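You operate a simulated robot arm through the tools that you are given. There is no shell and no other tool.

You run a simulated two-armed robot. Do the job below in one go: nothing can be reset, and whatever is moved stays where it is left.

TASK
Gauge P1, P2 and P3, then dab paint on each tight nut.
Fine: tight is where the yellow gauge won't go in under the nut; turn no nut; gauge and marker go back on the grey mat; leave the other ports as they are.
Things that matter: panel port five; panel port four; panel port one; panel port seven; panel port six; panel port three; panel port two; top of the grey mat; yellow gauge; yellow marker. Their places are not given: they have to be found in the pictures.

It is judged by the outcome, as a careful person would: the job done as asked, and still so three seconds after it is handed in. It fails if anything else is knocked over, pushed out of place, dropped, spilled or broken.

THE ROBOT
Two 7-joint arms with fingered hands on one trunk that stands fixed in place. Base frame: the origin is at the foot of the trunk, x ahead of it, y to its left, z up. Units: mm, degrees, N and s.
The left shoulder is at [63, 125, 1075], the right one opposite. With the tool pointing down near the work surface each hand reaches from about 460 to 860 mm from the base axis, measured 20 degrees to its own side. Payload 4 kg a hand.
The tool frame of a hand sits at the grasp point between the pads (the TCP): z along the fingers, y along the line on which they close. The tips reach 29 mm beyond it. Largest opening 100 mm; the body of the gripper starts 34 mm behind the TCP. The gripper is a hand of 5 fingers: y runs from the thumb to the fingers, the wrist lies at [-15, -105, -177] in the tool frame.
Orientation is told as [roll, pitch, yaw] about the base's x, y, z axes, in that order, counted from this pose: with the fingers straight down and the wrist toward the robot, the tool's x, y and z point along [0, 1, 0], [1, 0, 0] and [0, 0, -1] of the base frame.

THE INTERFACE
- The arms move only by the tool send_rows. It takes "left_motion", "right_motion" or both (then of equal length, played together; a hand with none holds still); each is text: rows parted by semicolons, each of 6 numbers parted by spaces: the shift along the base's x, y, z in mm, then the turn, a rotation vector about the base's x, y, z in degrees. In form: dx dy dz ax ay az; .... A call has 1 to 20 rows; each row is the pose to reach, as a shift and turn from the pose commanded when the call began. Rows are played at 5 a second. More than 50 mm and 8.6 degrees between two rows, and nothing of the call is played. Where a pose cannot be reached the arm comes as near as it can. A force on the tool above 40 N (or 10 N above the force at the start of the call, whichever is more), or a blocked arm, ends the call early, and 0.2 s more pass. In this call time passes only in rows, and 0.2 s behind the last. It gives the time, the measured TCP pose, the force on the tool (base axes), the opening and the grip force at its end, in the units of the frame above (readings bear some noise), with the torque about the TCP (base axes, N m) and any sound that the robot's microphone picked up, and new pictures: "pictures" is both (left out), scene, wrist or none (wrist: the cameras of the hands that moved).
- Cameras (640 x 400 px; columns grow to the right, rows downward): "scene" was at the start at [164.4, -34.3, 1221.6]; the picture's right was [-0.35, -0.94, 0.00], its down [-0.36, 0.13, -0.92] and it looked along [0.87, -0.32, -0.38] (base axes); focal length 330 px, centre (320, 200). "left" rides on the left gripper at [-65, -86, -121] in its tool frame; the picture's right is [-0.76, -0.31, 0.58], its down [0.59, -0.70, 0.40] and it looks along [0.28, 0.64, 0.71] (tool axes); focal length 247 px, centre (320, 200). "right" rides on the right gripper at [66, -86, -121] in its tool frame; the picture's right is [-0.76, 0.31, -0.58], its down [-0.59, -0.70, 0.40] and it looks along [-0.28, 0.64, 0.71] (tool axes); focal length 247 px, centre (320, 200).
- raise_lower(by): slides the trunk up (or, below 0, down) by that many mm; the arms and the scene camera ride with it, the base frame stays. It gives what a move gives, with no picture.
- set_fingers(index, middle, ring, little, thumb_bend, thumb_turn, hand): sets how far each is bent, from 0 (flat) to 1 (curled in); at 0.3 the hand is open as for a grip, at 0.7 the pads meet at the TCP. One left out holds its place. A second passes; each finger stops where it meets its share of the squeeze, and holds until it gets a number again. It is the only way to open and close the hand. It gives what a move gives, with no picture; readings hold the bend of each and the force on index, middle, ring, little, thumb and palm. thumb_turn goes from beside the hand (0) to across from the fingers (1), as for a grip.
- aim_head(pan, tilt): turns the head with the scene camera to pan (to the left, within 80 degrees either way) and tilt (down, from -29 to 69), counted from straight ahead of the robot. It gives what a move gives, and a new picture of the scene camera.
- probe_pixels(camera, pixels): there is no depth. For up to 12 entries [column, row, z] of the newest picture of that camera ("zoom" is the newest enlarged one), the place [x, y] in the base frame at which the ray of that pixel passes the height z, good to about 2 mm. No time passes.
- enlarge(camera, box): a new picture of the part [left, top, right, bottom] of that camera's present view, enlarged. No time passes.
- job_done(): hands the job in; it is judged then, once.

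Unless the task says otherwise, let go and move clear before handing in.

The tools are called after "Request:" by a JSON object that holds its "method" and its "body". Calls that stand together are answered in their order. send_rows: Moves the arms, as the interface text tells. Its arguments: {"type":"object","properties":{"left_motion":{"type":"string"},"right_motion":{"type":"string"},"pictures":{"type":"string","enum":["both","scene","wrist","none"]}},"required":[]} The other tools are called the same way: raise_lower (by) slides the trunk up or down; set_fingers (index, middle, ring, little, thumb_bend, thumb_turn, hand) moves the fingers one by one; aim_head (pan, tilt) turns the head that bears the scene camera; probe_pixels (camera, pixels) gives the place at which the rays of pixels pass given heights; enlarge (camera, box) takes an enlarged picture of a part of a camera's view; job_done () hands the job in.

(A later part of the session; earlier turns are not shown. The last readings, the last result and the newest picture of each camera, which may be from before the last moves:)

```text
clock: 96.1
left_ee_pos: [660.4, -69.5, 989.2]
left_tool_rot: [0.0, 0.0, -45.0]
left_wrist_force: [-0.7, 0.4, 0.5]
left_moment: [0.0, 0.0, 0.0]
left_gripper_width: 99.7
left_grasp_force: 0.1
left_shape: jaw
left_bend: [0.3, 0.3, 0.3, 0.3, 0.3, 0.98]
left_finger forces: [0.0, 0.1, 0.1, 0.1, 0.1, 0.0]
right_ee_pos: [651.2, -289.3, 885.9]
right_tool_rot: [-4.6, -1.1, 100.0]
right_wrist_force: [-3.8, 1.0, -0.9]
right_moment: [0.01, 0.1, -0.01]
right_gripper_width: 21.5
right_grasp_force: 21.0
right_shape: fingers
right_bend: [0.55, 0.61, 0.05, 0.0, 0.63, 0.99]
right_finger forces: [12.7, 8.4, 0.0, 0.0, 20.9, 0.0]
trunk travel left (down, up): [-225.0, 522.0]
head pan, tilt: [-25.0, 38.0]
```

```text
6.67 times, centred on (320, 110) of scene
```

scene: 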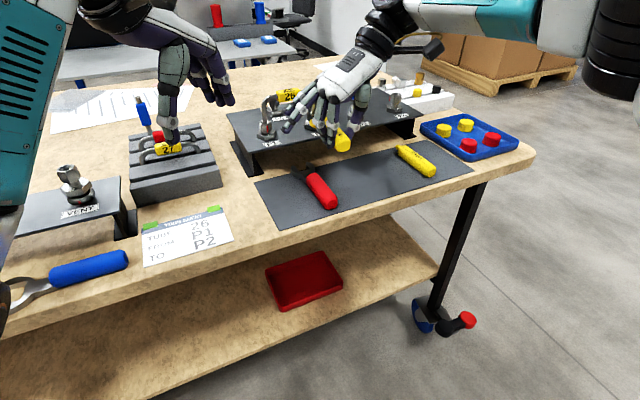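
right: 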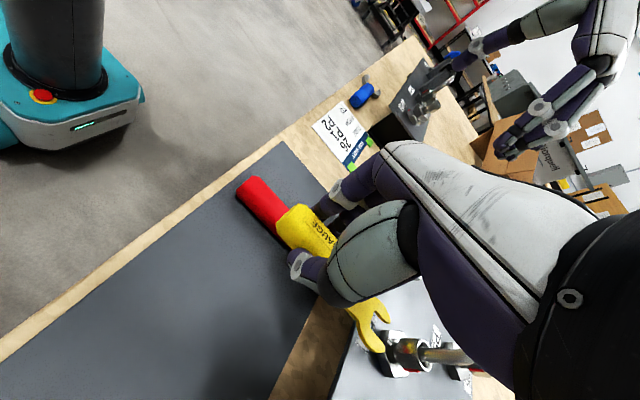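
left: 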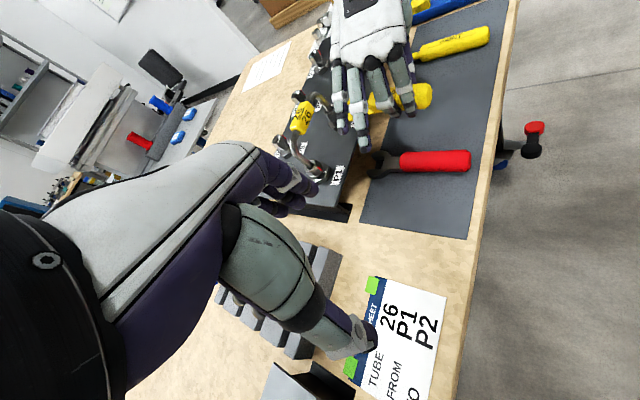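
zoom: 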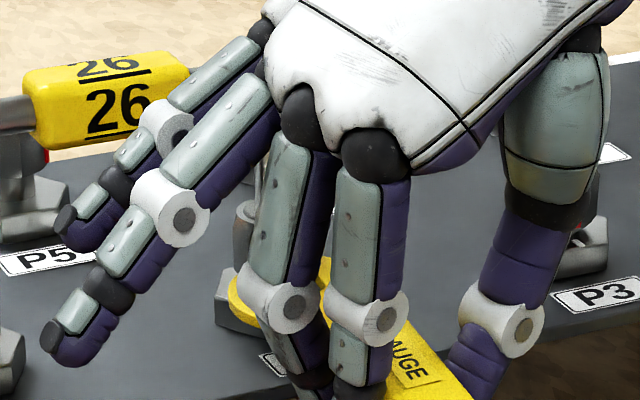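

The tines pass beneath P2's nut, with the neck visible inside the slot and the nut covering the upper tine, so P2 is loose. I'll withdraw straight back, move the left hand clear, and set up in front of P1.

Request:
{"method": "send_rows", "body": {"right_motion": "-5 0 0 0 0 0; -12 0 0 0 0 0; -20 0 0 0 0 0; -27 0 2 0 0 0; -30 0 10 0 0 0; -30 30 12 0 0 0; -30 65 12 0 0 0; -28 99 12 0 0 0; -28 99 12 0 0 0", "left_motion": "0 0 0 0 0 0; -10 20 0 0 0 0; -20 40 0 0 0 0; -30 60 0 0 0 0; -40 80 0 0 0 0; -50 95 0 0 0 0; -60 100 0 0 0 0; -60 100 0 0 0 0; -60 100 0 0 0 0"}}

Request:
{"method": "enlarge", "body": {"camera": "right", "box": [330, 270, 430, 360]}}

Request:
{"method": "enlarge", "body": {"camera": "left", "box": [300, 60, 440, 170]}}

```text
clock: 98.1
left_ee_pos: [601.4, 28.0, 986.7]
left_tool_rot: [-0.1, 0.1, -45.3]
left_wrist_force: [-0.3, 0.2, -0.1]
left_moment: [-0.02, 0.01, 0.01]
left_gripper_width: 99.8
left_grasp_force: 0.1
left_shape: jaw
left_bend: [0.3, 0.3, 0.3, 0.3, 0.3, 0.98]
left_finger forces: [0.0, 0.0, 0.0, 0.1, 0.1, 0.0]
right_ee_pos: [622.1, -194.2, 897.6]
right_tool_rot: [-4.6, -1.1, 99.7]
right_wrist_force: [-0.3, -0.6, 0.4]
right_moment: [0.01, 0.0, -0.01]
right_gripper_width: 21.6
right_grasp_force: 21.0
right_shape: fingers
right_bend: [0.55, 0.61, 0.05, 0.0, 0.63, 0.99]
right_finger forces: [12.5, 8.8, 0.0, 0.1, 21.2, 0.1]
trunk travel left (down, up): [-225.0, 522.0]
head pan, tilt: [-25.0, 38.0]
```

scene: 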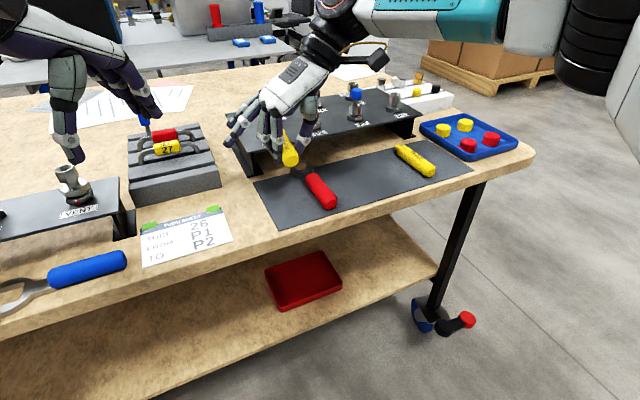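
right: 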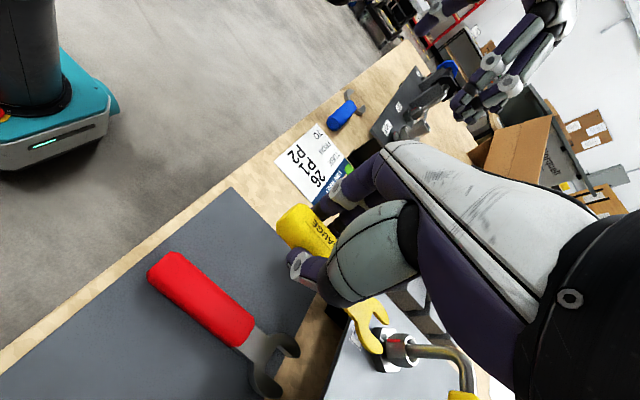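
left: 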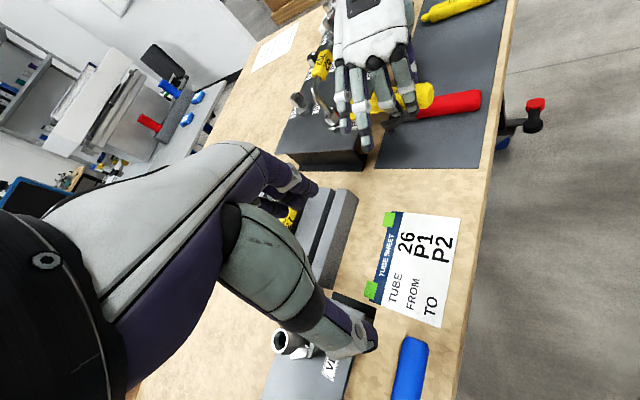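

```text
4.44 times, centred on (380, 315) of right
```

zoom: 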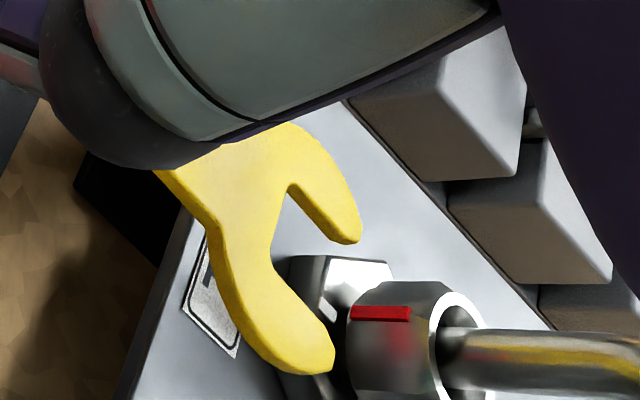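

```text
3.64 times, centred on (370, 115) of left
```

zoom: 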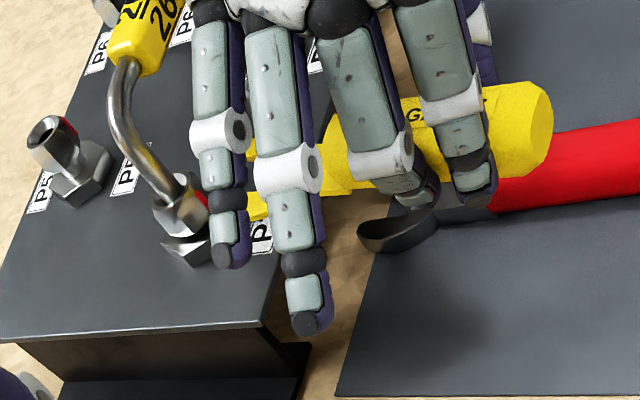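

The gauge is in front of P1. I'll move the left hand forward 70 mm to get a clear line of sight to the fork.

Request:
{"method": "send_rows", "body": {"left_motion": "25 0 0 0 0 0; 50 0 0 0 0 0; 75 -5 0 0 0 0; 75 -5 0 0 0 0", "pictures": "none"}}

Request:
{"method": "enlarge", "body": {"camera": "left", "box": [300, 70, 440, 180]}}

```text
clock: 99.1
left_ee_pos: [676.2, 24.4, 988.6]
left_tool_rot: [0.1, -0.2, -45.0]
left_wrist_force: [0.5, 0.0, 0.5]
left_moment: [-0.01, 0.01, 0.03]
left_gripper_width: 100.0
left_grasp_force: 0.1
left_shape: jaw
left_bend: [0.3, 0.3, 0.3, 0.3, 0.3, 0.98]
left_finger forces: [0.0, 0.0, 0.0, 0.1, 0.0, 0.0]
right_ee_pos: [623.0, -190.2, 897.9]
right_tool_rot: [-4.6, -1.0, 100.0]
right_wrist_force: [1.0, 0.3, -0.9]
right_moment: [-0.02, -0.02, 0.03]
right_gripper_width: 21.6
right_grasp_force: 21.5
right_shape: fingers
right_bend: [0.55, 0.61, 0.05, 0.0, 0.63, 0.99]
right_finger forces: [12.5, 8.7, 0.0, 0.1, 21.2, 0.0]
trunk travel left (down, up): [-225.0, 522.0]
head pan, tilt: [-25.0, 38.0]
```

```text
3.64 times, centred on (370, 125) of left
```

zoom: 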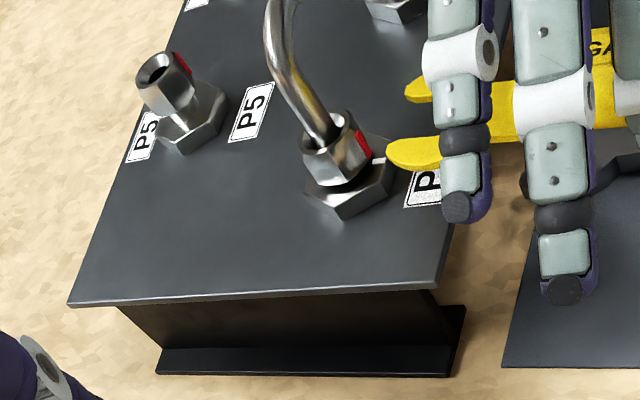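

Good view of P1 and the fork. I'll enlarge it and triangulate the tips, white mark and red mark.

Request:
{"method": "enlarge", "body": {"camera": "left", "box": [345, 90, 405, 135]}}

Request:
{"method": "enlarge", "body": {"camera": "right", "box": [330, 270, 430, 360]}}

Request:
{"method": "probe_pixels", "body": {"camera": "zoom", "pixels": [[360, 236, 860], [360, 236, 880], [334, 366, 860], [334, 366, 880], [352, 312, 850], [352, 312, 865], [328, 306, 850], [328, 306, 865], [455, 345, 877], [288, 186, 873], [270, 265, 873]]}}

```text
8.89 times, centred on (375, 112) of left
```

zoom: 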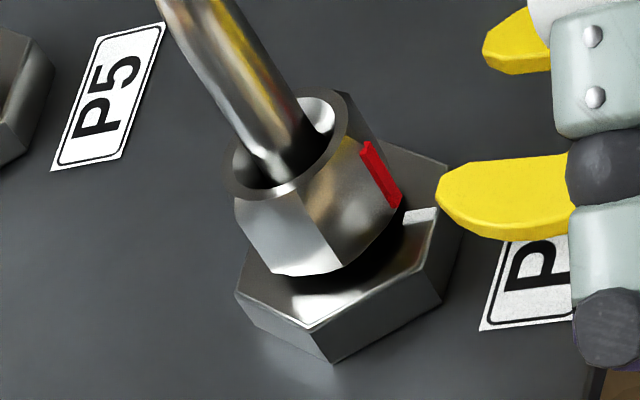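

```text
4.44 times, centred on (380, 315) of right
```

zoom: 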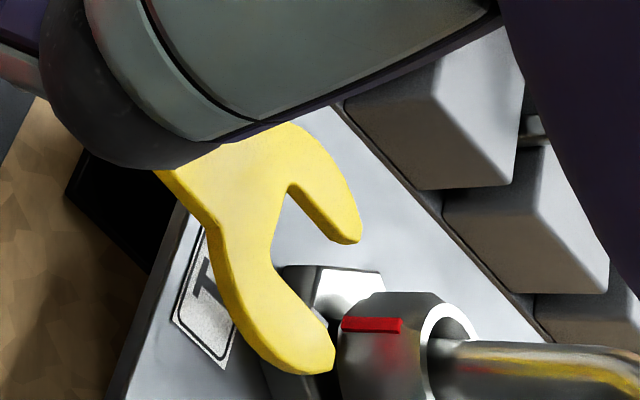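

```text
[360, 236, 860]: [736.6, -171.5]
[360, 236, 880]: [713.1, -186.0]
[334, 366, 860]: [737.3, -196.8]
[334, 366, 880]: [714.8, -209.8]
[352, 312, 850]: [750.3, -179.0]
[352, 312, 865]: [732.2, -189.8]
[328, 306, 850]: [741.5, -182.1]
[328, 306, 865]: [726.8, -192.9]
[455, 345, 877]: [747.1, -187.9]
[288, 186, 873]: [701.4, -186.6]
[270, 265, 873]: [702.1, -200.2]
```

Request:
{"method": "enlarge", "body": {"camera": "left", "box": [345, 90, 405, 135]}}

Request:
{"method": "probe_pixels", "body": {"camera": "zoom", "pixels": [[438, 192, 860], [438, 192, 880], [484, 50, 860], [484, 50, 880], [420, 215, 850], [420, 215, 865], [398, 205, 850], [398, 205, 865]]}}

```text
8.89 times, centred on (375, 112) of left
```

zoom: 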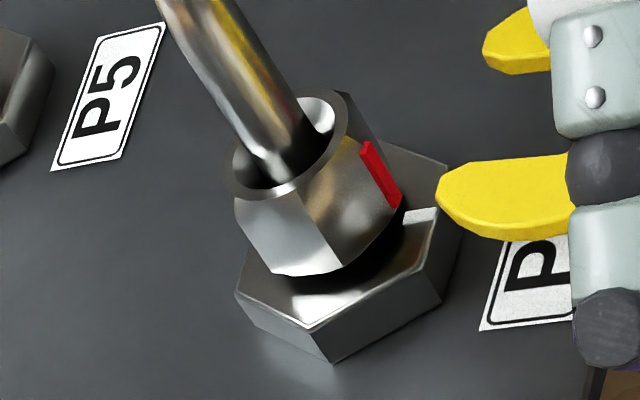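

```text
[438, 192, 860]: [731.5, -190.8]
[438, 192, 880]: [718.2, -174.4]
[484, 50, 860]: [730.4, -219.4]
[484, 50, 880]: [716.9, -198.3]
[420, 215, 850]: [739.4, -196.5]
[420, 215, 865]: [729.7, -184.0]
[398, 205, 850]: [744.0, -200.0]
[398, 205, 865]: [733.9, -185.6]
```

The fork tip is at (722.2,-193, top 872.9). I'll use the same height that passed at P2 (top ≈861.6), shift +2.5 mm in y, and push toward P1.

Request:
{"method": "send_rows", "body": {"right_motion": "0 2.5 -6 0 0 0; 2 2.5 -11.3 0 0 0; 5 2.5 -11.3 0 0 0; 8 2.5 -11.3 0 0 0; 11 2.5 -11.3 0 0 0; 14 2.5 -11.3 0 0 0; 14 2.5 -11.3 0 0 0", "pictures": "none"}}

Request:
{"method": "enlarge", "body": {"camera": "left", "box": [345, 90, 405, 135]}}

Request:
{"method": "enlarge", "body": {"camera": "right", "box": [330, 270, 430, 360]}}

```text
clock: 100.7
left_ee_pos: [675.8, 24.4, 989.0]
left_tool_rot: [0.0, 0.0, -44.8]
left_wrist_force: [-0.7, -0.4, -0.6]
left_moment: [0.03, 0.01, 0.03]
left_gripper_width: 99.6
left_grasp_force: 0.0
left_shape: jaw
left_bend: [0.3, 0.3, 0.3, 0.3, 0.3, 0.98]
left_finger forces: [0.1, 0.0, 0.1, 0.0, 0.0, 0.1]
right_ee_pos: [637.4, -188.2, 886.3]
right_tool_rot: [-4.6, -1.2, 100.1]
right_wrist_force: [0.3, -0.2, -1.4]
right_moment: [0.01, 0.03, 0.02]
right_gripper_width: 21.8
right_grasp_force: 20.6
right_shape: fingers
right_bend: [0.55, 0.61, 0.05, 0.0, 0.63, 0.99]
right_finger forces: [12.4, 8.8, 0.0, 0.0, 21.2, 0.1]
trunk travel left (down, up): [-225.0, 522.0]
head pan, tilt: [-25.0, 38.0]
```

```text
8.89 times, centred on (375, 112) of left
```

zoom: 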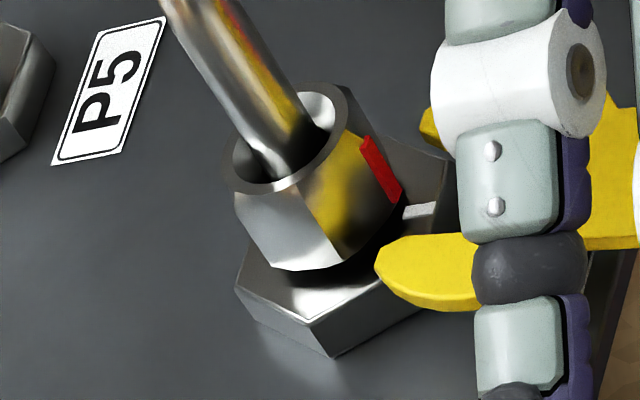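

```text
4.44 times, centred on (380, 315) of right
```

zoom: 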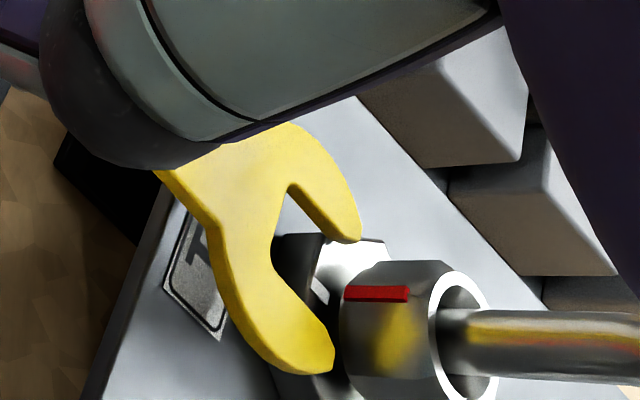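

The tips are at P1's nut edge with no force yet. I'll push on in 1.5 mm steps.

Request:
{"method": "send_rows", "body": {"right_motion": "1.5 0 0 0 0 0; 3 0 0 0 0 0; 4.5 0 0 0 0 0; 6 0 0 0 0 0; 7.5 0 0 0 0 0; 7.5 0 0 0 0 0", "pictures": "none"}}

Request:
{"method": "enlarge", "body": {"camera": "left", "box": [345, 90, 405, 135]}}

Request:
{"method": "enlarge", "body": {"camera": "right", "box": [370, 300, 420, 355]}}

```text
clock: 102.1
left_ee_pos: [673.8, 25.3, 988.3]
left_tool_rot: [-0.1, 0.0, -44.9]
left_wrist_force: [1.1, -0.1, -0.3]
left_moment: [0.0, 0.02, 0.04]
left_gripper_width: 99.9
left_grasp_force: 0.0
left_shape: jaw
left_bend: [0.3, 0.3, 0.3, 0.3, 0.3, 0.98]
left_finger forces: [0.0, 0.0, 0.1, 0.0, 0.0, 0.0]
right_ee_pos: [643.8, -187.5, 886.5]
right_tool_rot: [-4.6, -1.1, 99.9]
right_wrist_force: [-5.1, -0.2, -0.1]
right_moment: [0.0, 0.11, 0.11]
right_gripper_width: 21.5
right_grasp_force: 21.4
right_shape: fingers
right_bend: [0.55, 0.61, 0.05, 0.0, 0.63, 0.99]
right_finger forces: [12.4, 9.0, 0.1, 0.1, 21.0, 0.0]
trunk travel left (down, up): [-225.0, 522.0]
head pan, tilt: [-25.0, 38.0]
```

```text
8.89 times, centred on (375, 112) of left
```

zoom: 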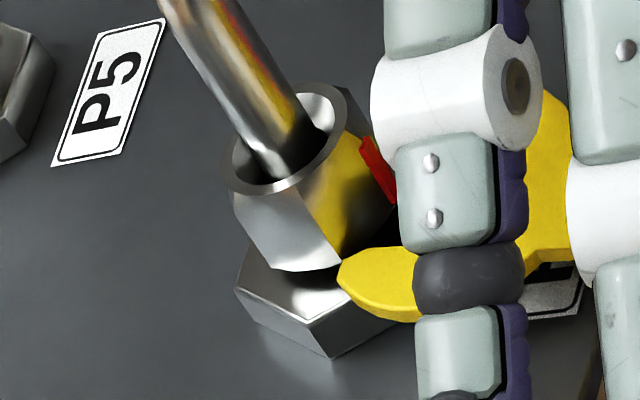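

```text
7.27 times, centred on (395, 328) of right
```

zoom: 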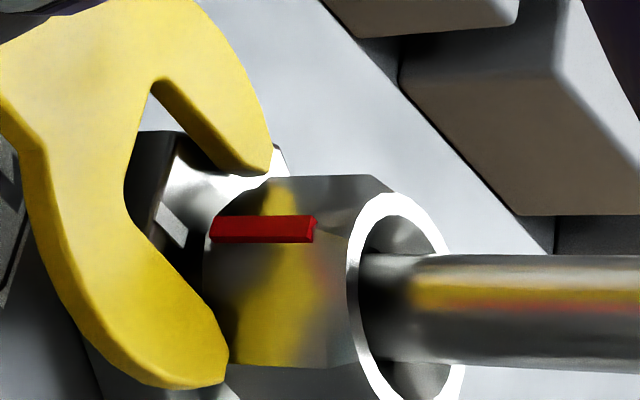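

P1 blocks at -5 N with both tine tips stopped at the nut's corners and fully visible, at the same depth as P3. I'll do one more try slightly lower, flush on the hex, to be sure.

Request:
{"method": "send_rows", "body": {"right_motion": "-3 0 0 0 0 0; -5 0 0 0 0 0; -5 0 -1 0 0 0; -3 0 -1 0 0 0; -1 0 -1 0 0 0; 0.5 0 -1 0 0 0; 0.5 0 -1 0 0 0", "pictures": "none"}}

Request:
{"method": "enlarge", "body": {"camera": "left", "box": [345, 90, 405, 135]}}

Request:
{"method": "enlarge", "body": {"camera": "right", "box": [370, 300, 420, 355]}}

```text
clock: 103.7
left_ee_pos: [674.7, 25.4, 988.1]
left_tool_rot: [-0.1, 0.0, -44.8]
left_wrist_force: [-0.6, 1.2, -0.4]
left_moment: [-0.05, -0.01, -0.01]
left_gripper_width: 99.9
left_grasp_force: 0.1
left_shape: jaw
left_bend: [0.3, 0.3, 0.3, 0.3, 0.3, 0.98]
left_finger forces: [0.1, 0.0, 0.1, 0.1, 0.0, 0.0]
right_ee_pos: [644.5, -188.1, 886.3]
right_tool_rot: [-4.6, -1.0, 100.0]
right_wrist_force: [-7.0, 1.3, -0.5]
right_moment: [0.02, 0.17, 0.09]
right_gripper_width: 21.7
right_grasp_force: 20.9
right_shape: fingers
right_bend: [0.55, 0.61, 0.05, 0.0, 0.63, 0.98]
right_finger forces: [12.3, 8.9, 0.0, 0.0, 20.8, 0.0]
trunk travel left (down, up): [-225.0, 522.0]
head pan, tilt: [-25.0, 38.0]
```

```text
8.89 times, centred on (375, 112) of left
```

zoom: 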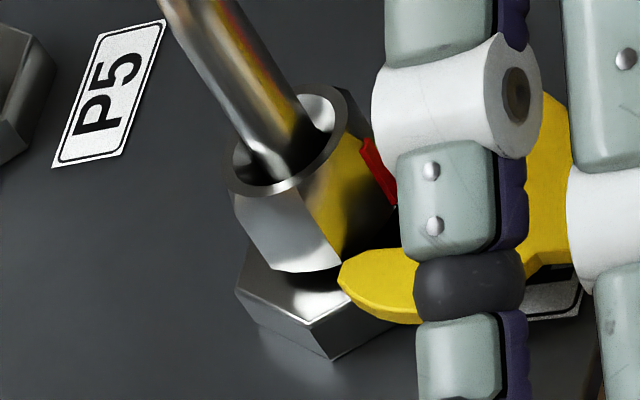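

```text
7.27 times, centred on (395, 328) of right
```

zoom: 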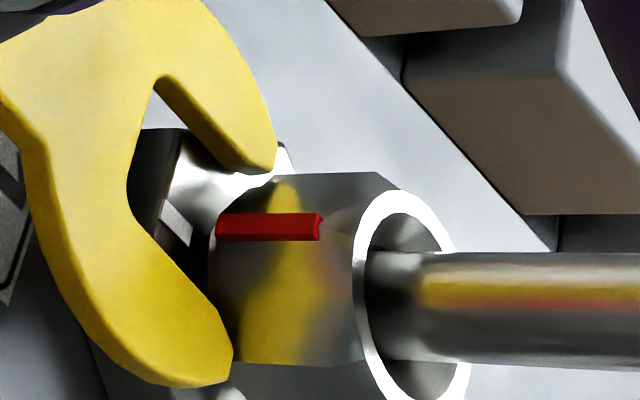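

P1 blocks again at -7 N, so P1 and P3 are tight and P2 is loose. I'll withdraw the gauge and carry it back to its place on the mat.

Request:
{"method": "send_rows", "body": {"right_motion": "-6 0 0 0 0 0; -16 0 1 0 0 0; -28 0 10 0 0 0; -40 -10 20 0 0 0; -48 -45 20 0 0 0; -56 -90 20 0 0 0; -56 -130 20 0 0 0; -56 -157 20 0 0 0; -56 -157 0 0 0 0; -56 -157 -30 0 0 0; -56 -157 -55 0 0 0; -56 -157 -55 0 0 0"}}

Request:
{"method": "enlarge", "body": {"camera": "scene", "box": [300, 100, 420, 190]}}

```text
clock: 106.3
left_ee_pos: [675.0, 24.0, 987.2]
left_tool_rot: [0.0, 0.1, -45.0]
left_wrist_force: [0.3, -0.1, -0.6]
left_moment: [0.03, -0.01, 0.04]
left_gripper_width: 99.8
left_grasp_force: 0.0
left_shape: jaw
left_bend: [0.3, 0.3, 0.3, 0.3, 0.3, 0.98]
left_finger forces: [0.0, 0.0, 0.1, 0.0, 0.1, 0.0]
right_ee_pos: [590.0, -345.1, 830.1]
right_tool_rot: [-4.7, -1.1, 100.0]
right_wrist_force: [0.3, -0.3, -0.2]
right_moment: [0.03, -0.01, -0.01]
right_gripper_width: 21.5
right_grasp_force: 21.1
right_shape: fingers
right_bend: [0.55, 0.61, 0.05, 0.0, 0.63, 0.99]
right_finger forces: [12.4, 8.9, 0.0, 0.0, 21.3, 0.0]
trunk travel left (down, up): [-225.0, 522.0]
head pan, tilt: [-25.0, 38.0]
```

scene: 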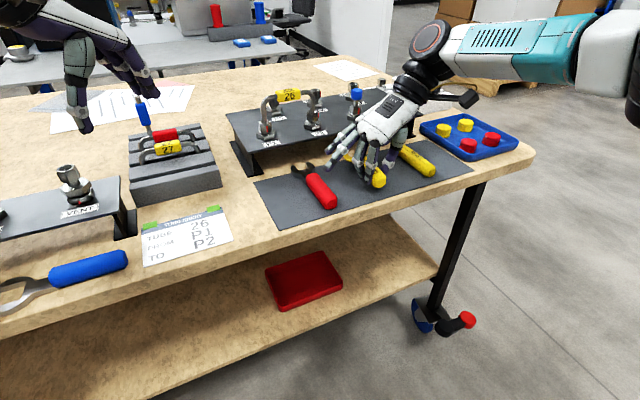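
right: 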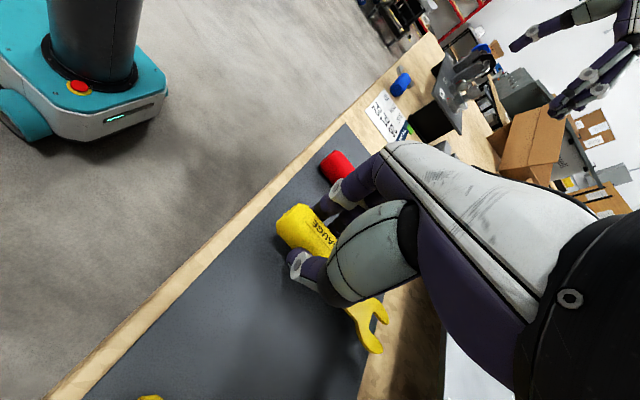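

```text
4.44 times, centred on (360, 145) of scene
```

zoom: 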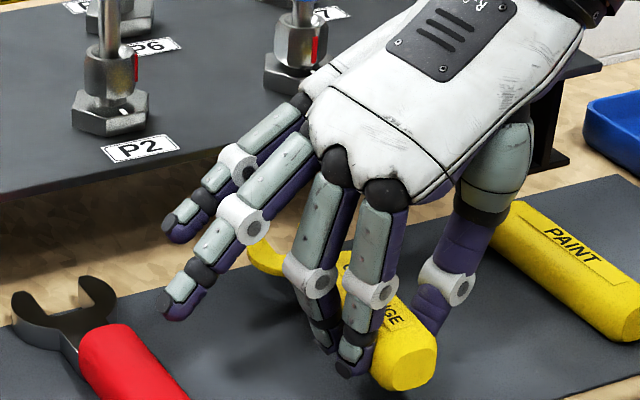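

The gauge is over its spot, about 14 mm above the mat. I'll lower gently to contact.

Request:
{"method": "send_rows", "body": {"right_motion": "0 0 -4 0 0 0; 0 0 -8 0 0 0; 0 0 -10 0 0 0; 0 0 -12 0 0 0; 0 0 -12 0 0 0", "pictures": "none"}}

Request:
{"method": "enlarge", "body": {"camera": "scene", "box": [300, 100, 420, 190]}}

```text
clock: 107.5
left_ee_pos: [676.6, 25.9, 987.7]
left_tool_rot: [0.0, 0.0, -45.1]
left_wrist_force: [-0.3, -0.4, 0.0]
left_moment: [0.0, 0.04, -0.03]
left_gripper_width: 99.8
left_grasp_force: 0.0
left_shape: jaw
left_bend: [0.3, 0.3, 0.3, 0.3, 0.3, 0.98]
left_finger forces: [0.0, 0.0, 0.0, 0.0, 0.0, 0.0]
right_ee_pos: [590.3, -345.6, 819.0]
right_tool_rot: [-4.6, -1.1, 100.0]
right_wrist_force: [-0.4, -0.5, -1.1]
right_moment: [0.0, -0.02, -0.01]
right_gripper_width: 21.8
right_grasp_force: 21.3
right_shape: fingers
right_bend: [0.55, 0.61, 0.05, 0.0, 0.63, 0.99]
right_finger forces: [12.4, 8.8, 0.0, 0.0, 21.2, 0.0]
trunk travel left (down, up): [-225.0, 522.0]
head pan, tilt: [-25.0, 38.0]
```

```text
4.44 times, centred on (360, 145) of scene
```

zoom: 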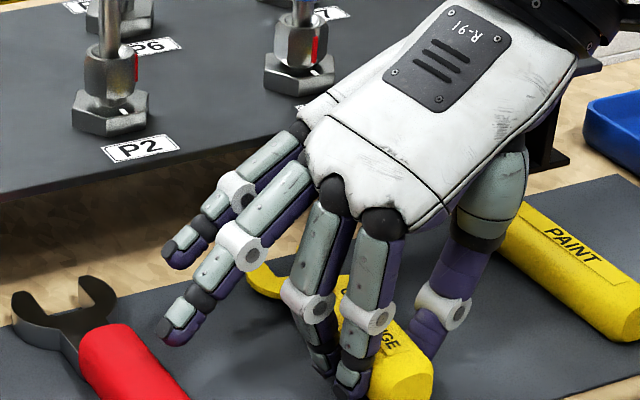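

Request:
{"method": "send_rows", "body": {"right_motion": "0 0 -1 0 0 0; 0 0 -2 0 0 0; 0 0 -3 0 0 0; 0 0 -3 0 0 0", "pictures": "none"}}

Request:
{"method": "enlarge", "body": {"camera": "right", "box": [220, 180, 440, 390]}}

```text
clock: 108.5
left_ee_pos: [674.6, 25.3, 988.9]
left_tool_rot: [0.0, -0.1, -45.0]
left_wrist_force: [-0.4, 0.7, 0.1]
left_moment: [0.02, -0.02, 0.01]
left_gripper_width: 99.8
left_grasp_force: 0.1
left_shape: jaw
left_bend: [0.3, 0.3, 0.3, 0.3, 0.3, 0.98]
left_finger forces: [0.1, 0.0, 0.0, 0.0, 0.0, 0.1]
right_ee_pos: [589.1, -345.1, 817.5]
right_tool_rot: [-4.7, -1.1, 100.0]
right_wrist_force: [0.7, -1.0, 4.2]
right_moment: [0.02, 0.03, 0.01]
right_gripper_width: 21.6
right_grasp_force: 21.7
right_shape: fingers
right_bend: [0.56, 0.61, 0.05, 0.0, 0.63, 0.99]
right_finger forces: [12.1, 8.8, 0.0, 0.0, 22.1, 0.1]
trunk travel left (down, up): [-225.0, 522.0]
head pan, tilt: [-25.0, 38.0]
```

```text
1.90 times, centred on (330, 285) of right
```

zoom: 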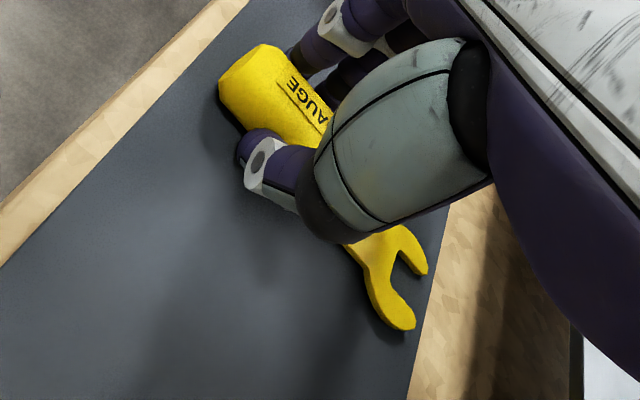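

The gauge has touched the mat (4 N). I'll open the fingers and lift away.

Request:
{"method": "set_fingers", "body": {"hand": "right", "index": 0.5, "middle": 0.52, "thumb_bend": 0.5}}

Request:
{"method": "send_rows", "body": {"right_motion": "0 0 6 0 0 0; 0 0 12 0 0 0; 0 0 12 0 0 0", "pictures": "none"}}

Request:
{"method": "set_fingers", "body": {"hand": "right", "index": 0.42, "middle": 0.42, "ring": 0.3, "little": 0.3, "thumb_bend": 0.42}}

Request:
{"method": "send_rows", "body": {"right_motion": "0 0 25 0 4.6 0; 0 0 55 0 4.6 0; 0 0 80 0 4.6 0; 0 0 80 0 4.6 0"}}

Request:
{"method": "enlarge", "body": {"camera": "scene", "box": [300, 120, 450, 220]}}

```text
clock: 109.5
left_ee_pos: [675.3, 25.6, 988.1]
left_tool_rot: [0.0, 0.0, -44.9]
left_wrist_force: [0.6, -0.2, 0.5]
left_moment: [-0.01, 0.03, -0.02]
left_gripper_width: 99.9
left_grasp_force: 0.1
left_shape: jaw
left_bend: [0.3, 0.3, 0.3, 0.3, 0.3, 0.98]
left_finger forces: [0.1, 0.0, 0.0, 0.0, 0.1, 0.0]
right_ee_pos: [589.0, -346.4, 816.0]
right_tool_rot: [-4.7, -1.1, 99.9]
right_wrist_force: [-0.3, 2.2, 5.2]
right_moment: [-0.05, 0.0, -0.02]
right_gripper_width: 44.2
right_grasp_force: 2.5
right_shape: fingers
right_bend: [0.5, 0.52, 0.05, 0.0, 0.53, 1.0]
right_finger forces: [0.0, 0.1, 0.0, 0.1, 5.5, 0.1]
trunk travel left (down, up): [-225.0, 522.0]
head pan, tilt: [-25.0, 38.0]
```

```text
clock: 110.3
left_ee_pos: [675.2, 25.7, 987.4]
left_tool_rot: [0.0, 0.0, -45.1]
left_wrist_force: [0.1, 0.3, 0.5]
left_moment: [-0.01, -0.03, -0.03]
left_gripper_width: 99.8
left_grasp_force: 0.0
left_shape: jaw
left_bend: [0.3, 0.3, 0.3, 0.3, 0.3, 0.98]
left_finger forces: [0.0, 0.1, 0.0, 0.1, 0.1, 0.0]
right_ee_pos: [590.0, -344.6, 826.8]
right_tool_rot: [-4.6, -1.1, 99.9]
right_wrist_force: [-0.5, -0.2, 0.8]
right_moment: [0.01, 0.01, 0.02]
right_gripper_width: 49.4
right_grasp_force: 0.1
right_shape: fingers
right_bend: [0.5, 0.52, 0.05, 0.0, 0.5, 1.0]
right_finger forces: [0.0, 0.0, 0.1, 0.0, 0.0, 0.0]
trunk travel left (down, up): [-225.0, 522.0]
head pan, tilt: [-25.0, 38.0]
```

```text
clock: 111.3
left_ee_pos: [675.8, 24.9, 987.6]
left_tool_rot: [0.0, 0.0, -45.0]
left_wrist_force: [0.4, 0.1, -0.3]
left_moment: [0.0, 0.04, 0.0]
left_gripper_width: 99.7
left_grasp_force: 0.0
left_shape: jaw
left_bend: [0.3, 0.3, 0.3, 0.3, 0.3, 0.98]
left_finger forces: [0.0, 0.0, 0.0, 0.1, 0.1, 0.0]
right_ee_pos: [590.1, -345.9, 828.1]
right_tool_rot: [-4.6, -1.1, 100.0]
right_wrist_force: [0.0, 0.4, -1.1]
right_moment: [0.01, 0.01, 0.03]
right_gripper_width: 69.4
right_grasp_force: 0.1
right_shape: fingers
right_bend: [0.42, 0.42, 0.3, 0.3, 0.42, 0.99]
right_finger forces: [0.1, 0.0, 0.1, 0.1, 0.1, 0.0]
trunk travel left (down, up): [-225.0, 522.0]
head pan, tilt: [-25.0, 38.0]
```

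```text
clock: 112.3
left_ee_pos: [674.7, 24.8, 987.4]
left_tool_rot: [-0.1, 0.0, -45.0]
left_wrist_force: [0.2, -0.3, 0.7]
left_moment: [-0.02, 0.05, -0.01]
left_gripper_width: 99.5
left_grasp_force: 0.1
left_shape: jaw
left_bend: [0.3, 0.3, 0.3, 0.3, 0.3, 0.98]
left_finger forces: [0.0, 0.1, 0.0, 0.0, 0.0, 0.1]
right_ee_pos: [590.2, -345.0, 907.1]
right_tool_rot: [0.0, -1.9, 99.7]
right_wrist_force: [-0.3, 0.9, 0.1]
right_moment: [-0.01, 0.0, 0.01]
right_gripper_width: 69.4
right_grasp_force: 0.1
right_shape: fingers
right_bend: [0.42, 0.42, 0.3, 0.3, 0.42, 0.99]
right_finger forces: [0.0, 0.0, 0.0, 0.0, 0.0, 0.0]
trunk travel left (down, up): [-225.0, 522.0]
head pan, tilt: [-25.0, 38.0]
```

scene: 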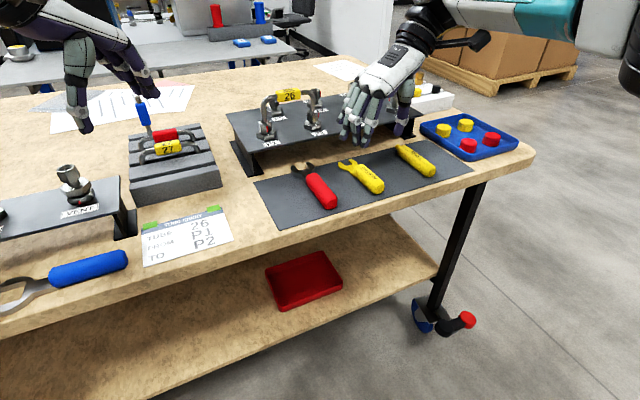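
right: 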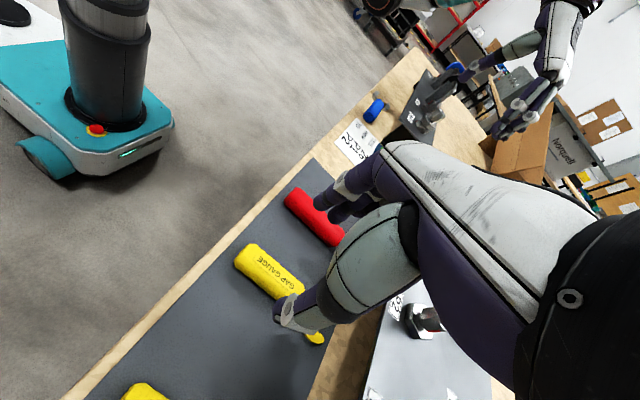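

```text
4.00 times, centred on (375, 170) of scene
```

zoom: 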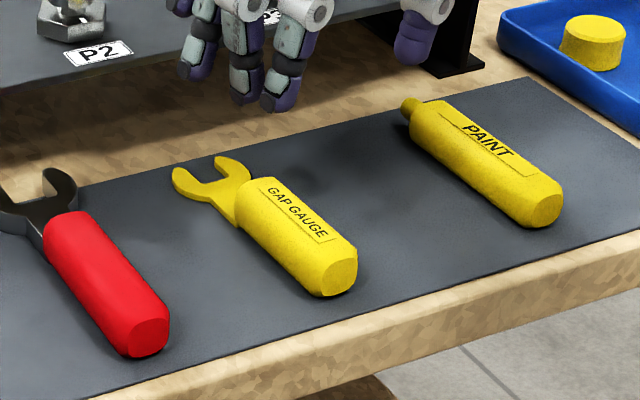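

The gauge lies neatly back on the mat. Next is the paint marker: I'll move above its handle with yaw ≈93 and look.

Request:
{"method": "send_rows", "body": {"right_motion": "0 -35 0 0 0 -3; 0 -75 0 0 0 -7; 0 -107 -10 0 0 -7; 0 -107 -37 0 0 -7; 0 -107 -37 0 0 -7"}}

Request:
{"method": "enlarge", "body": {"camera": "right", "box": [200, 180, 420, 390]}}

Request:
{"method": "enlarge", "body": {"camera": "scene", "box": [350, 110, 470, 200]}}

```text
clock: 113.5
left_ee_pos: [675.2, 25.1, 986.5]
left_tool_rot: [0.0, 0.0, -44.9]
left_wrist_force: [0.2, 0.4, -1.0]
left_moment: [0.03, 0.05, -0.01]
left_gripper_width: 99.9
left_grasp_force: 0.1
left_shape: jaw
left_bend: [0.3, 0.3, 0.3, 0.3, 0.3, 0.98]
left_finger forces: [0.0, 0.1, 0.0, 0.0, 0.1, 0.0]
right_ee_pos: [589.9, -452.8, 871.1]
right_tool_rot: [0.0, -1.9, 92.8]
right_wrist_force: [0.5, -0.6, -0.5]
right_moment: [0.0, 0.01, 0.02]
right_gripper_width: 69.3
right_grasp_force: 0.1
right_shape: fingers
right_bend: [0.42, 0.42, 0.3, 0.3, 0.42, 0.99]
right_finger forces: [0.0, 0.1, 0.1, 0.1, 0.0, 0.0]
trunk travel left (down, up): [-225.0, 522.0]
head pan, tilt: [-25.0, 38.0]
```

scene: 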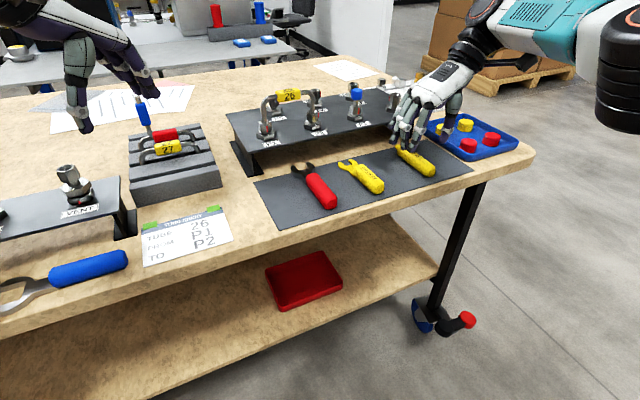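
right: 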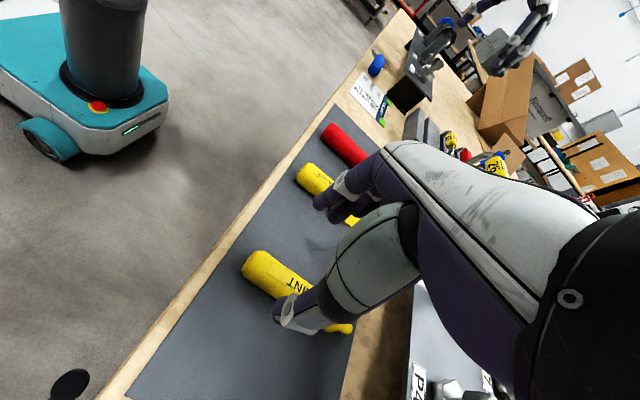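

```text
1.90 times, centred on (310, 285) of right
```

zoom: 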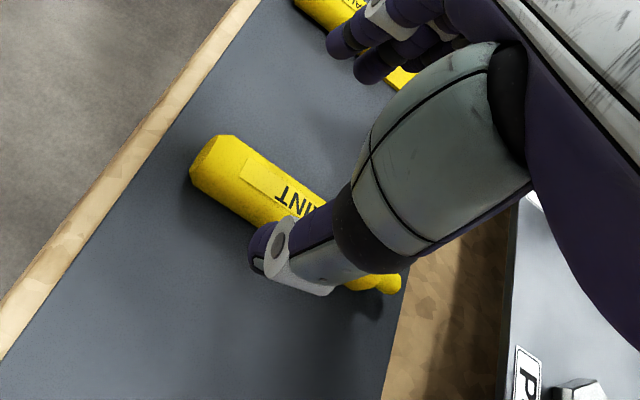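

```text
4.44 times, centred on (410, 155) of scene
```

zoom: 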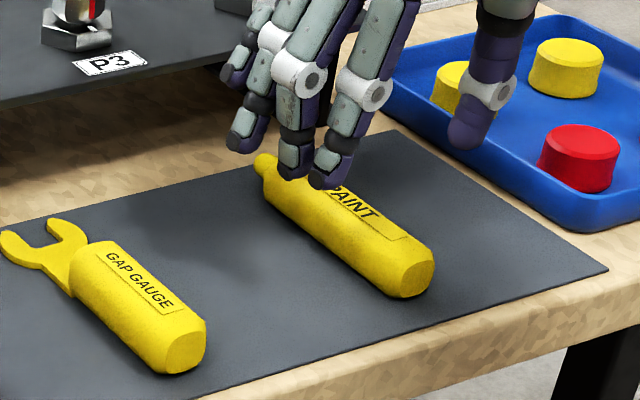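

Request:
{"method": "probe_pixels", "body": {"camera": "zoom", "pixels": [[257, 165, 795], [430, 275, 795], [365, 275, 795], [265, 200, 795], [345, 250, 800], [410, 240, 808]]}}

Request:
{"method": "enlarge", "body": {"camera": "right", "box": [200, 180, 420, 390]}}

Request:
{"method": "probe_pixels", "body": {"camera": "zoom", "pixels": [[399, 283, 795], [190, 170, 795], [237, 138, 802], [205, 150, 800], [240, 163, 809], [252, 255, 838]]}}

```text
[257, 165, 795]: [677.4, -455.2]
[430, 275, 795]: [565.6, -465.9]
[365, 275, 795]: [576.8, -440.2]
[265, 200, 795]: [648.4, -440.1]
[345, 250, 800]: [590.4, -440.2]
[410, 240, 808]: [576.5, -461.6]
```

```text
1.90 times, centred on (310, 285) of right
```

zoom: 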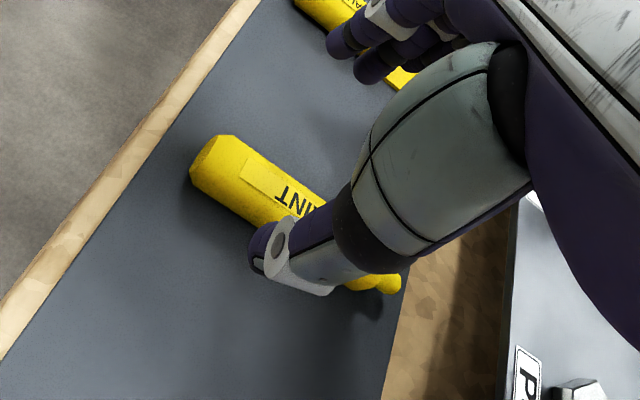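

```text
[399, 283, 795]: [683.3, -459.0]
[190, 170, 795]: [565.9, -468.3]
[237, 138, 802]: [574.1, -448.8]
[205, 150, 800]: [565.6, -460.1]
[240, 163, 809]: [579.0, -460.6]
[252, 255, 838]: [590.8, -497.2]
```

The marker lies along x, with axis y≈-456, tip at (681,-457.5) and rear end at x≈567. I'll lower over it and close as before, index-dominant.

Request:
{"method": "send_rows", "body": {"right_motion": "1 1.5 -20 0 0 0; 1 1.5 -40 0 0 0; 1 1.5 -52 0 0 0; 1 1.5 -52 0 0 0", "pictures": "none"}}

Request:
{"method": "set_fingers", "body": {"hand": "right", "index": 0.56, "middle": 0.56, "thumb_bend": 0.56, "thumb_turn": 1.0}}

Request:
{"method": "enlarge", "body": {"camera": "right", "box": [200, 160, 420, 370]}}

Request:
{"method": "enlarge", "body": {"camera": "scene", "box": [360, 120, 450, 190]}}

```text
clock: 114.5
left_ee_pos: [675.6, 24.8, 987.8]
left_tool_rot: [0.0, 0.0, -45.0]
left_wrist_force: [0.4, -0.2, 0.4]
left_moment: [-0.04, 0.04, 0.03]
left_gripper_width: 99.9
left_grasp_force: 0.1
left_shape: jaw
left_bend: [0.3, 0.3, 0.3, 0.3, 0.3, 0.98]
left_finger forces: [0.0, 0.0, 0.0, 0.1, 0.1, 0.0]
right_ee_pos: [590.7, -450.2, 819.2]
right_tool_rot: [-0.2, -1.8, 92.8]
right_wrist_force: [0.1, -0.3, 0.0]
right_moment: [-0.02, 0.01, 0.03]
right_gripper_width: 69.4
right_grasp_force: 0.1
right_shape: fingers
right_bend: [0.42, 0.42, 0.3, 0.3, 0.42, 0.99]
right_finger forces: [0.1, 0.0, 0.0, 0.0, 0.1, 0.1]
trunk travel left (down, up): [-225.0, 522.0]
head pan, tilt: [-25.0, 38.0]
```

```text
clock: 115.5
left_ee_pos: [676.4, 24.6, 987.1]
left_tool_rot: [0.0, 0.0, -45.1]
left_wrist_force: [0.0, -0.9, 0.6]
left_moment: [-0.04, 0.0, 0.02]
left_gripper_width: 99.9
left_grasp_force: 0.0
left_shape: jaw
left_bend: [0.3, 0.3, 0.3, 0.3, 0.3, 0.98]
left_finger forces: [0.1, 0.1, 0.1, 0.0, 0.0, 0.1]
right_ee_pos: [589.0, -450.9, 819.4]
right_tool_rot: [-0.2, -1.8, 92.8]
right_wrist_force: [-0.8, 0.2, -0.2]
right_moment: [-0.01, -0.04, -0.01]
right_gripper_width: 35.9
right_grasp_force: 0.0
right_shape: fingers
right_bend: [0.56, 0.56, 0.3, 0.3, 0.56, 1.0]
right_finger forces: [0.0, 0.1, 0.0, 0.1, 0.3, 0.0]
trunk travel left (down, up): [-225.0, 522.0]
head pan, tilt: [-25.0, 38.0]
```

```text
1.90 times, centred on (310, 265) of right
```

zoom: 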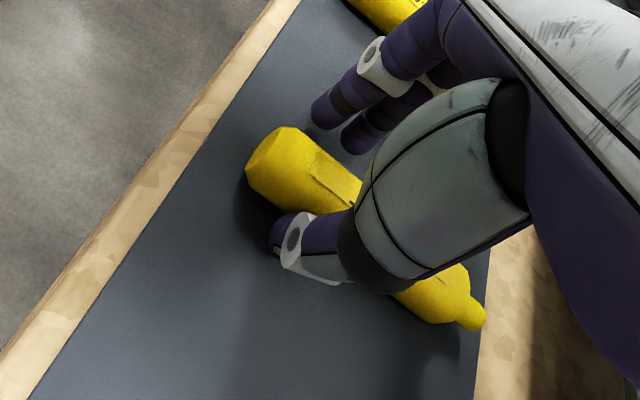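

```text
5.71 times, centred on (405, 155) of scene
```

zoom: 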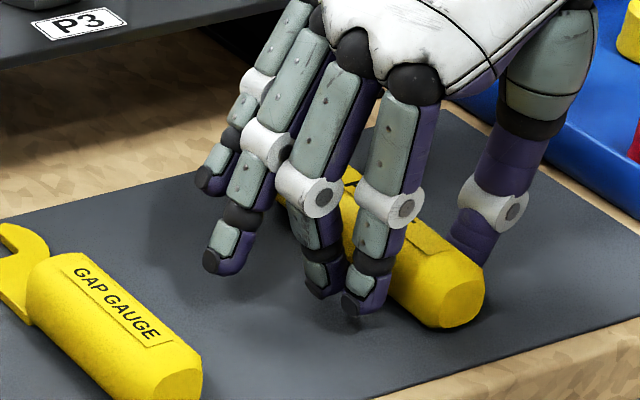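

The handle is well centred. I'll lower 2 mm and squeeze in two stages.

Request:
{"method": "send_rows", "body": {"right_motion": "0 0 -1 0 0 0; 0 0 -2.5 0 0 0; 0 0 -2.5 0 0 0", "pictures": "none"}}

Request:
{"method": "set_fingers", "body": {"hand": "right", "index": 0.7, "middle": 0.67, "thumb_bend": 0.7}}

Request:
{"method": "set_fingers", "body": {"hand": "right", "index": 0.85, "middle": 0.72, "thumb_bend": 0.86}}

Request:
{"method": "enlarge", "body": {"camera": "right", "box": [200, 160, 420, 370]}}

```text
clock: 116.3
left_ee_pos: [675.8, 24.9, 987.7]
left_tool_rot: [0.0, 0.0, -44.8]
left_wrist_force: [0.3, 0.0, 0.0]
left_moment: [-0.03, -0.01, 0.01]
left_gripper_width: 99.5
left_grasp_force: 0.1
left_shape: jaw
left_bend: [0.3, 0.3, 0.3, 0.3, 0.3, 0.98]
left_finger forces: [0.1, 0.1, 0.1, 0.0, 0.0, 0.0]
right_ee_pos: [590.5, -450.3, 816.0]
right_tool_rot: [0.0, -1.8, 92.8]
right_wrist_force: [0.3, 0.6, -0.2]
right_moment: [-0.02, -0.03, -0.01]
right_gripper_width: 35.8
right_grasp_force: 0.1
right_shape: fingers
right_bend: [0.56, 0.56, 0.3, 0.3, 0.56, 1.0]
right_finger forces: [0.0, 0.0, 0.1, 0.0, 0.4, 0.0]
trunk travel left (down, up): [-225.0, 522.0]
head pan, tilt: [-25.0, 38.0]
```

```text
clock: 117.3
left_ee_pos: [675.4, 24.6, 987.3]
left_tool_rot: [0.1, 0.1, -45.1]
left_wrist_force: [0.2, -0.8, -0.1]
left_moment: [0.01, -0.01, 0.03]
left_gripper_width: 99.9
left_grasp_force: 0.2
left_shape: jaw
left_bend: [0.3, 0.3, 0.3, 0.3, 0.3, 0.98]
left_finger forces: [0.0, 0.0, 0.1, 0.0, 0.0, 0.0]
right_ee_pos: [588.8, -450.6, 817.3]
right_tool_rot: [-0.2, -1.7, 92.8]
right_wrist_force: [0.1, 0.3, 0.7]
right_moment: [-0.02, 0.0, -0.03]
right_gripper_width: 20.9
right_grasp_force: 7.0
right_shape: fingers
right_bend: [0.64, 0.65, 0.3, 0.3, 0.63, 1.0]
right_finger forces: [5.1, 1.9, 0.1, 0.0, 7.2, 0.0]
trunk travel left (down, up): [-225.0, 522.0]
head pan, tilt: [-25.0, 38.0]
```

```text
clock: 118.3
left_ee_pos: [676.0, 23.6, 988.5]
left_tool_rot: [0.0, 0.0, -45.0]
left_wrist_force: [0.2, -0.8, 0.4]
left_moment: [0.0, 0.01, 0.02]
left_gripper_width: 99.7
left_grasp_force: 0.1
left_shape: jaw
left_bend: [0.3, 0.3, 0.3, 0.3, 0.3, 0.98]
left_finger forces: [0.0, 0.0, 0.1, 0.1, 0.0, 0.0]
right_ee_pos: [588.7, -449.0, 817.7]
right_tool_rot: [-0.1, -1.7, 92.8]
right_wrist_force: [1.0, -0.3, 0.0]
right_moment: [0.01, -0.02, -0.01]
right_gripper_width: 19.9
right_grasp_force: 19.7
right_shape: fingers
right_bend: [0.57, 0.63, 0.3, 0.3, 0.59, 1.0]
right_finger forces: [11.6, 8.3, 0.0, 0.0, 19.8, 0.1]
trunk travel left (down, up): [-225.0, 522.0]
head pan, tilt: [-25.0, 38.0]
```

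```text
1.90 times, centred on (310, 265) of right
```

zoom: 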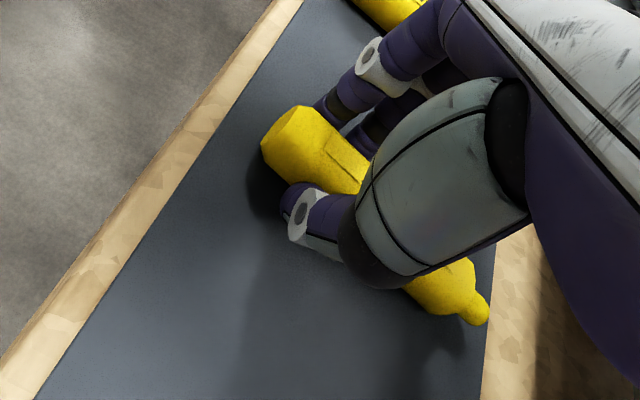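

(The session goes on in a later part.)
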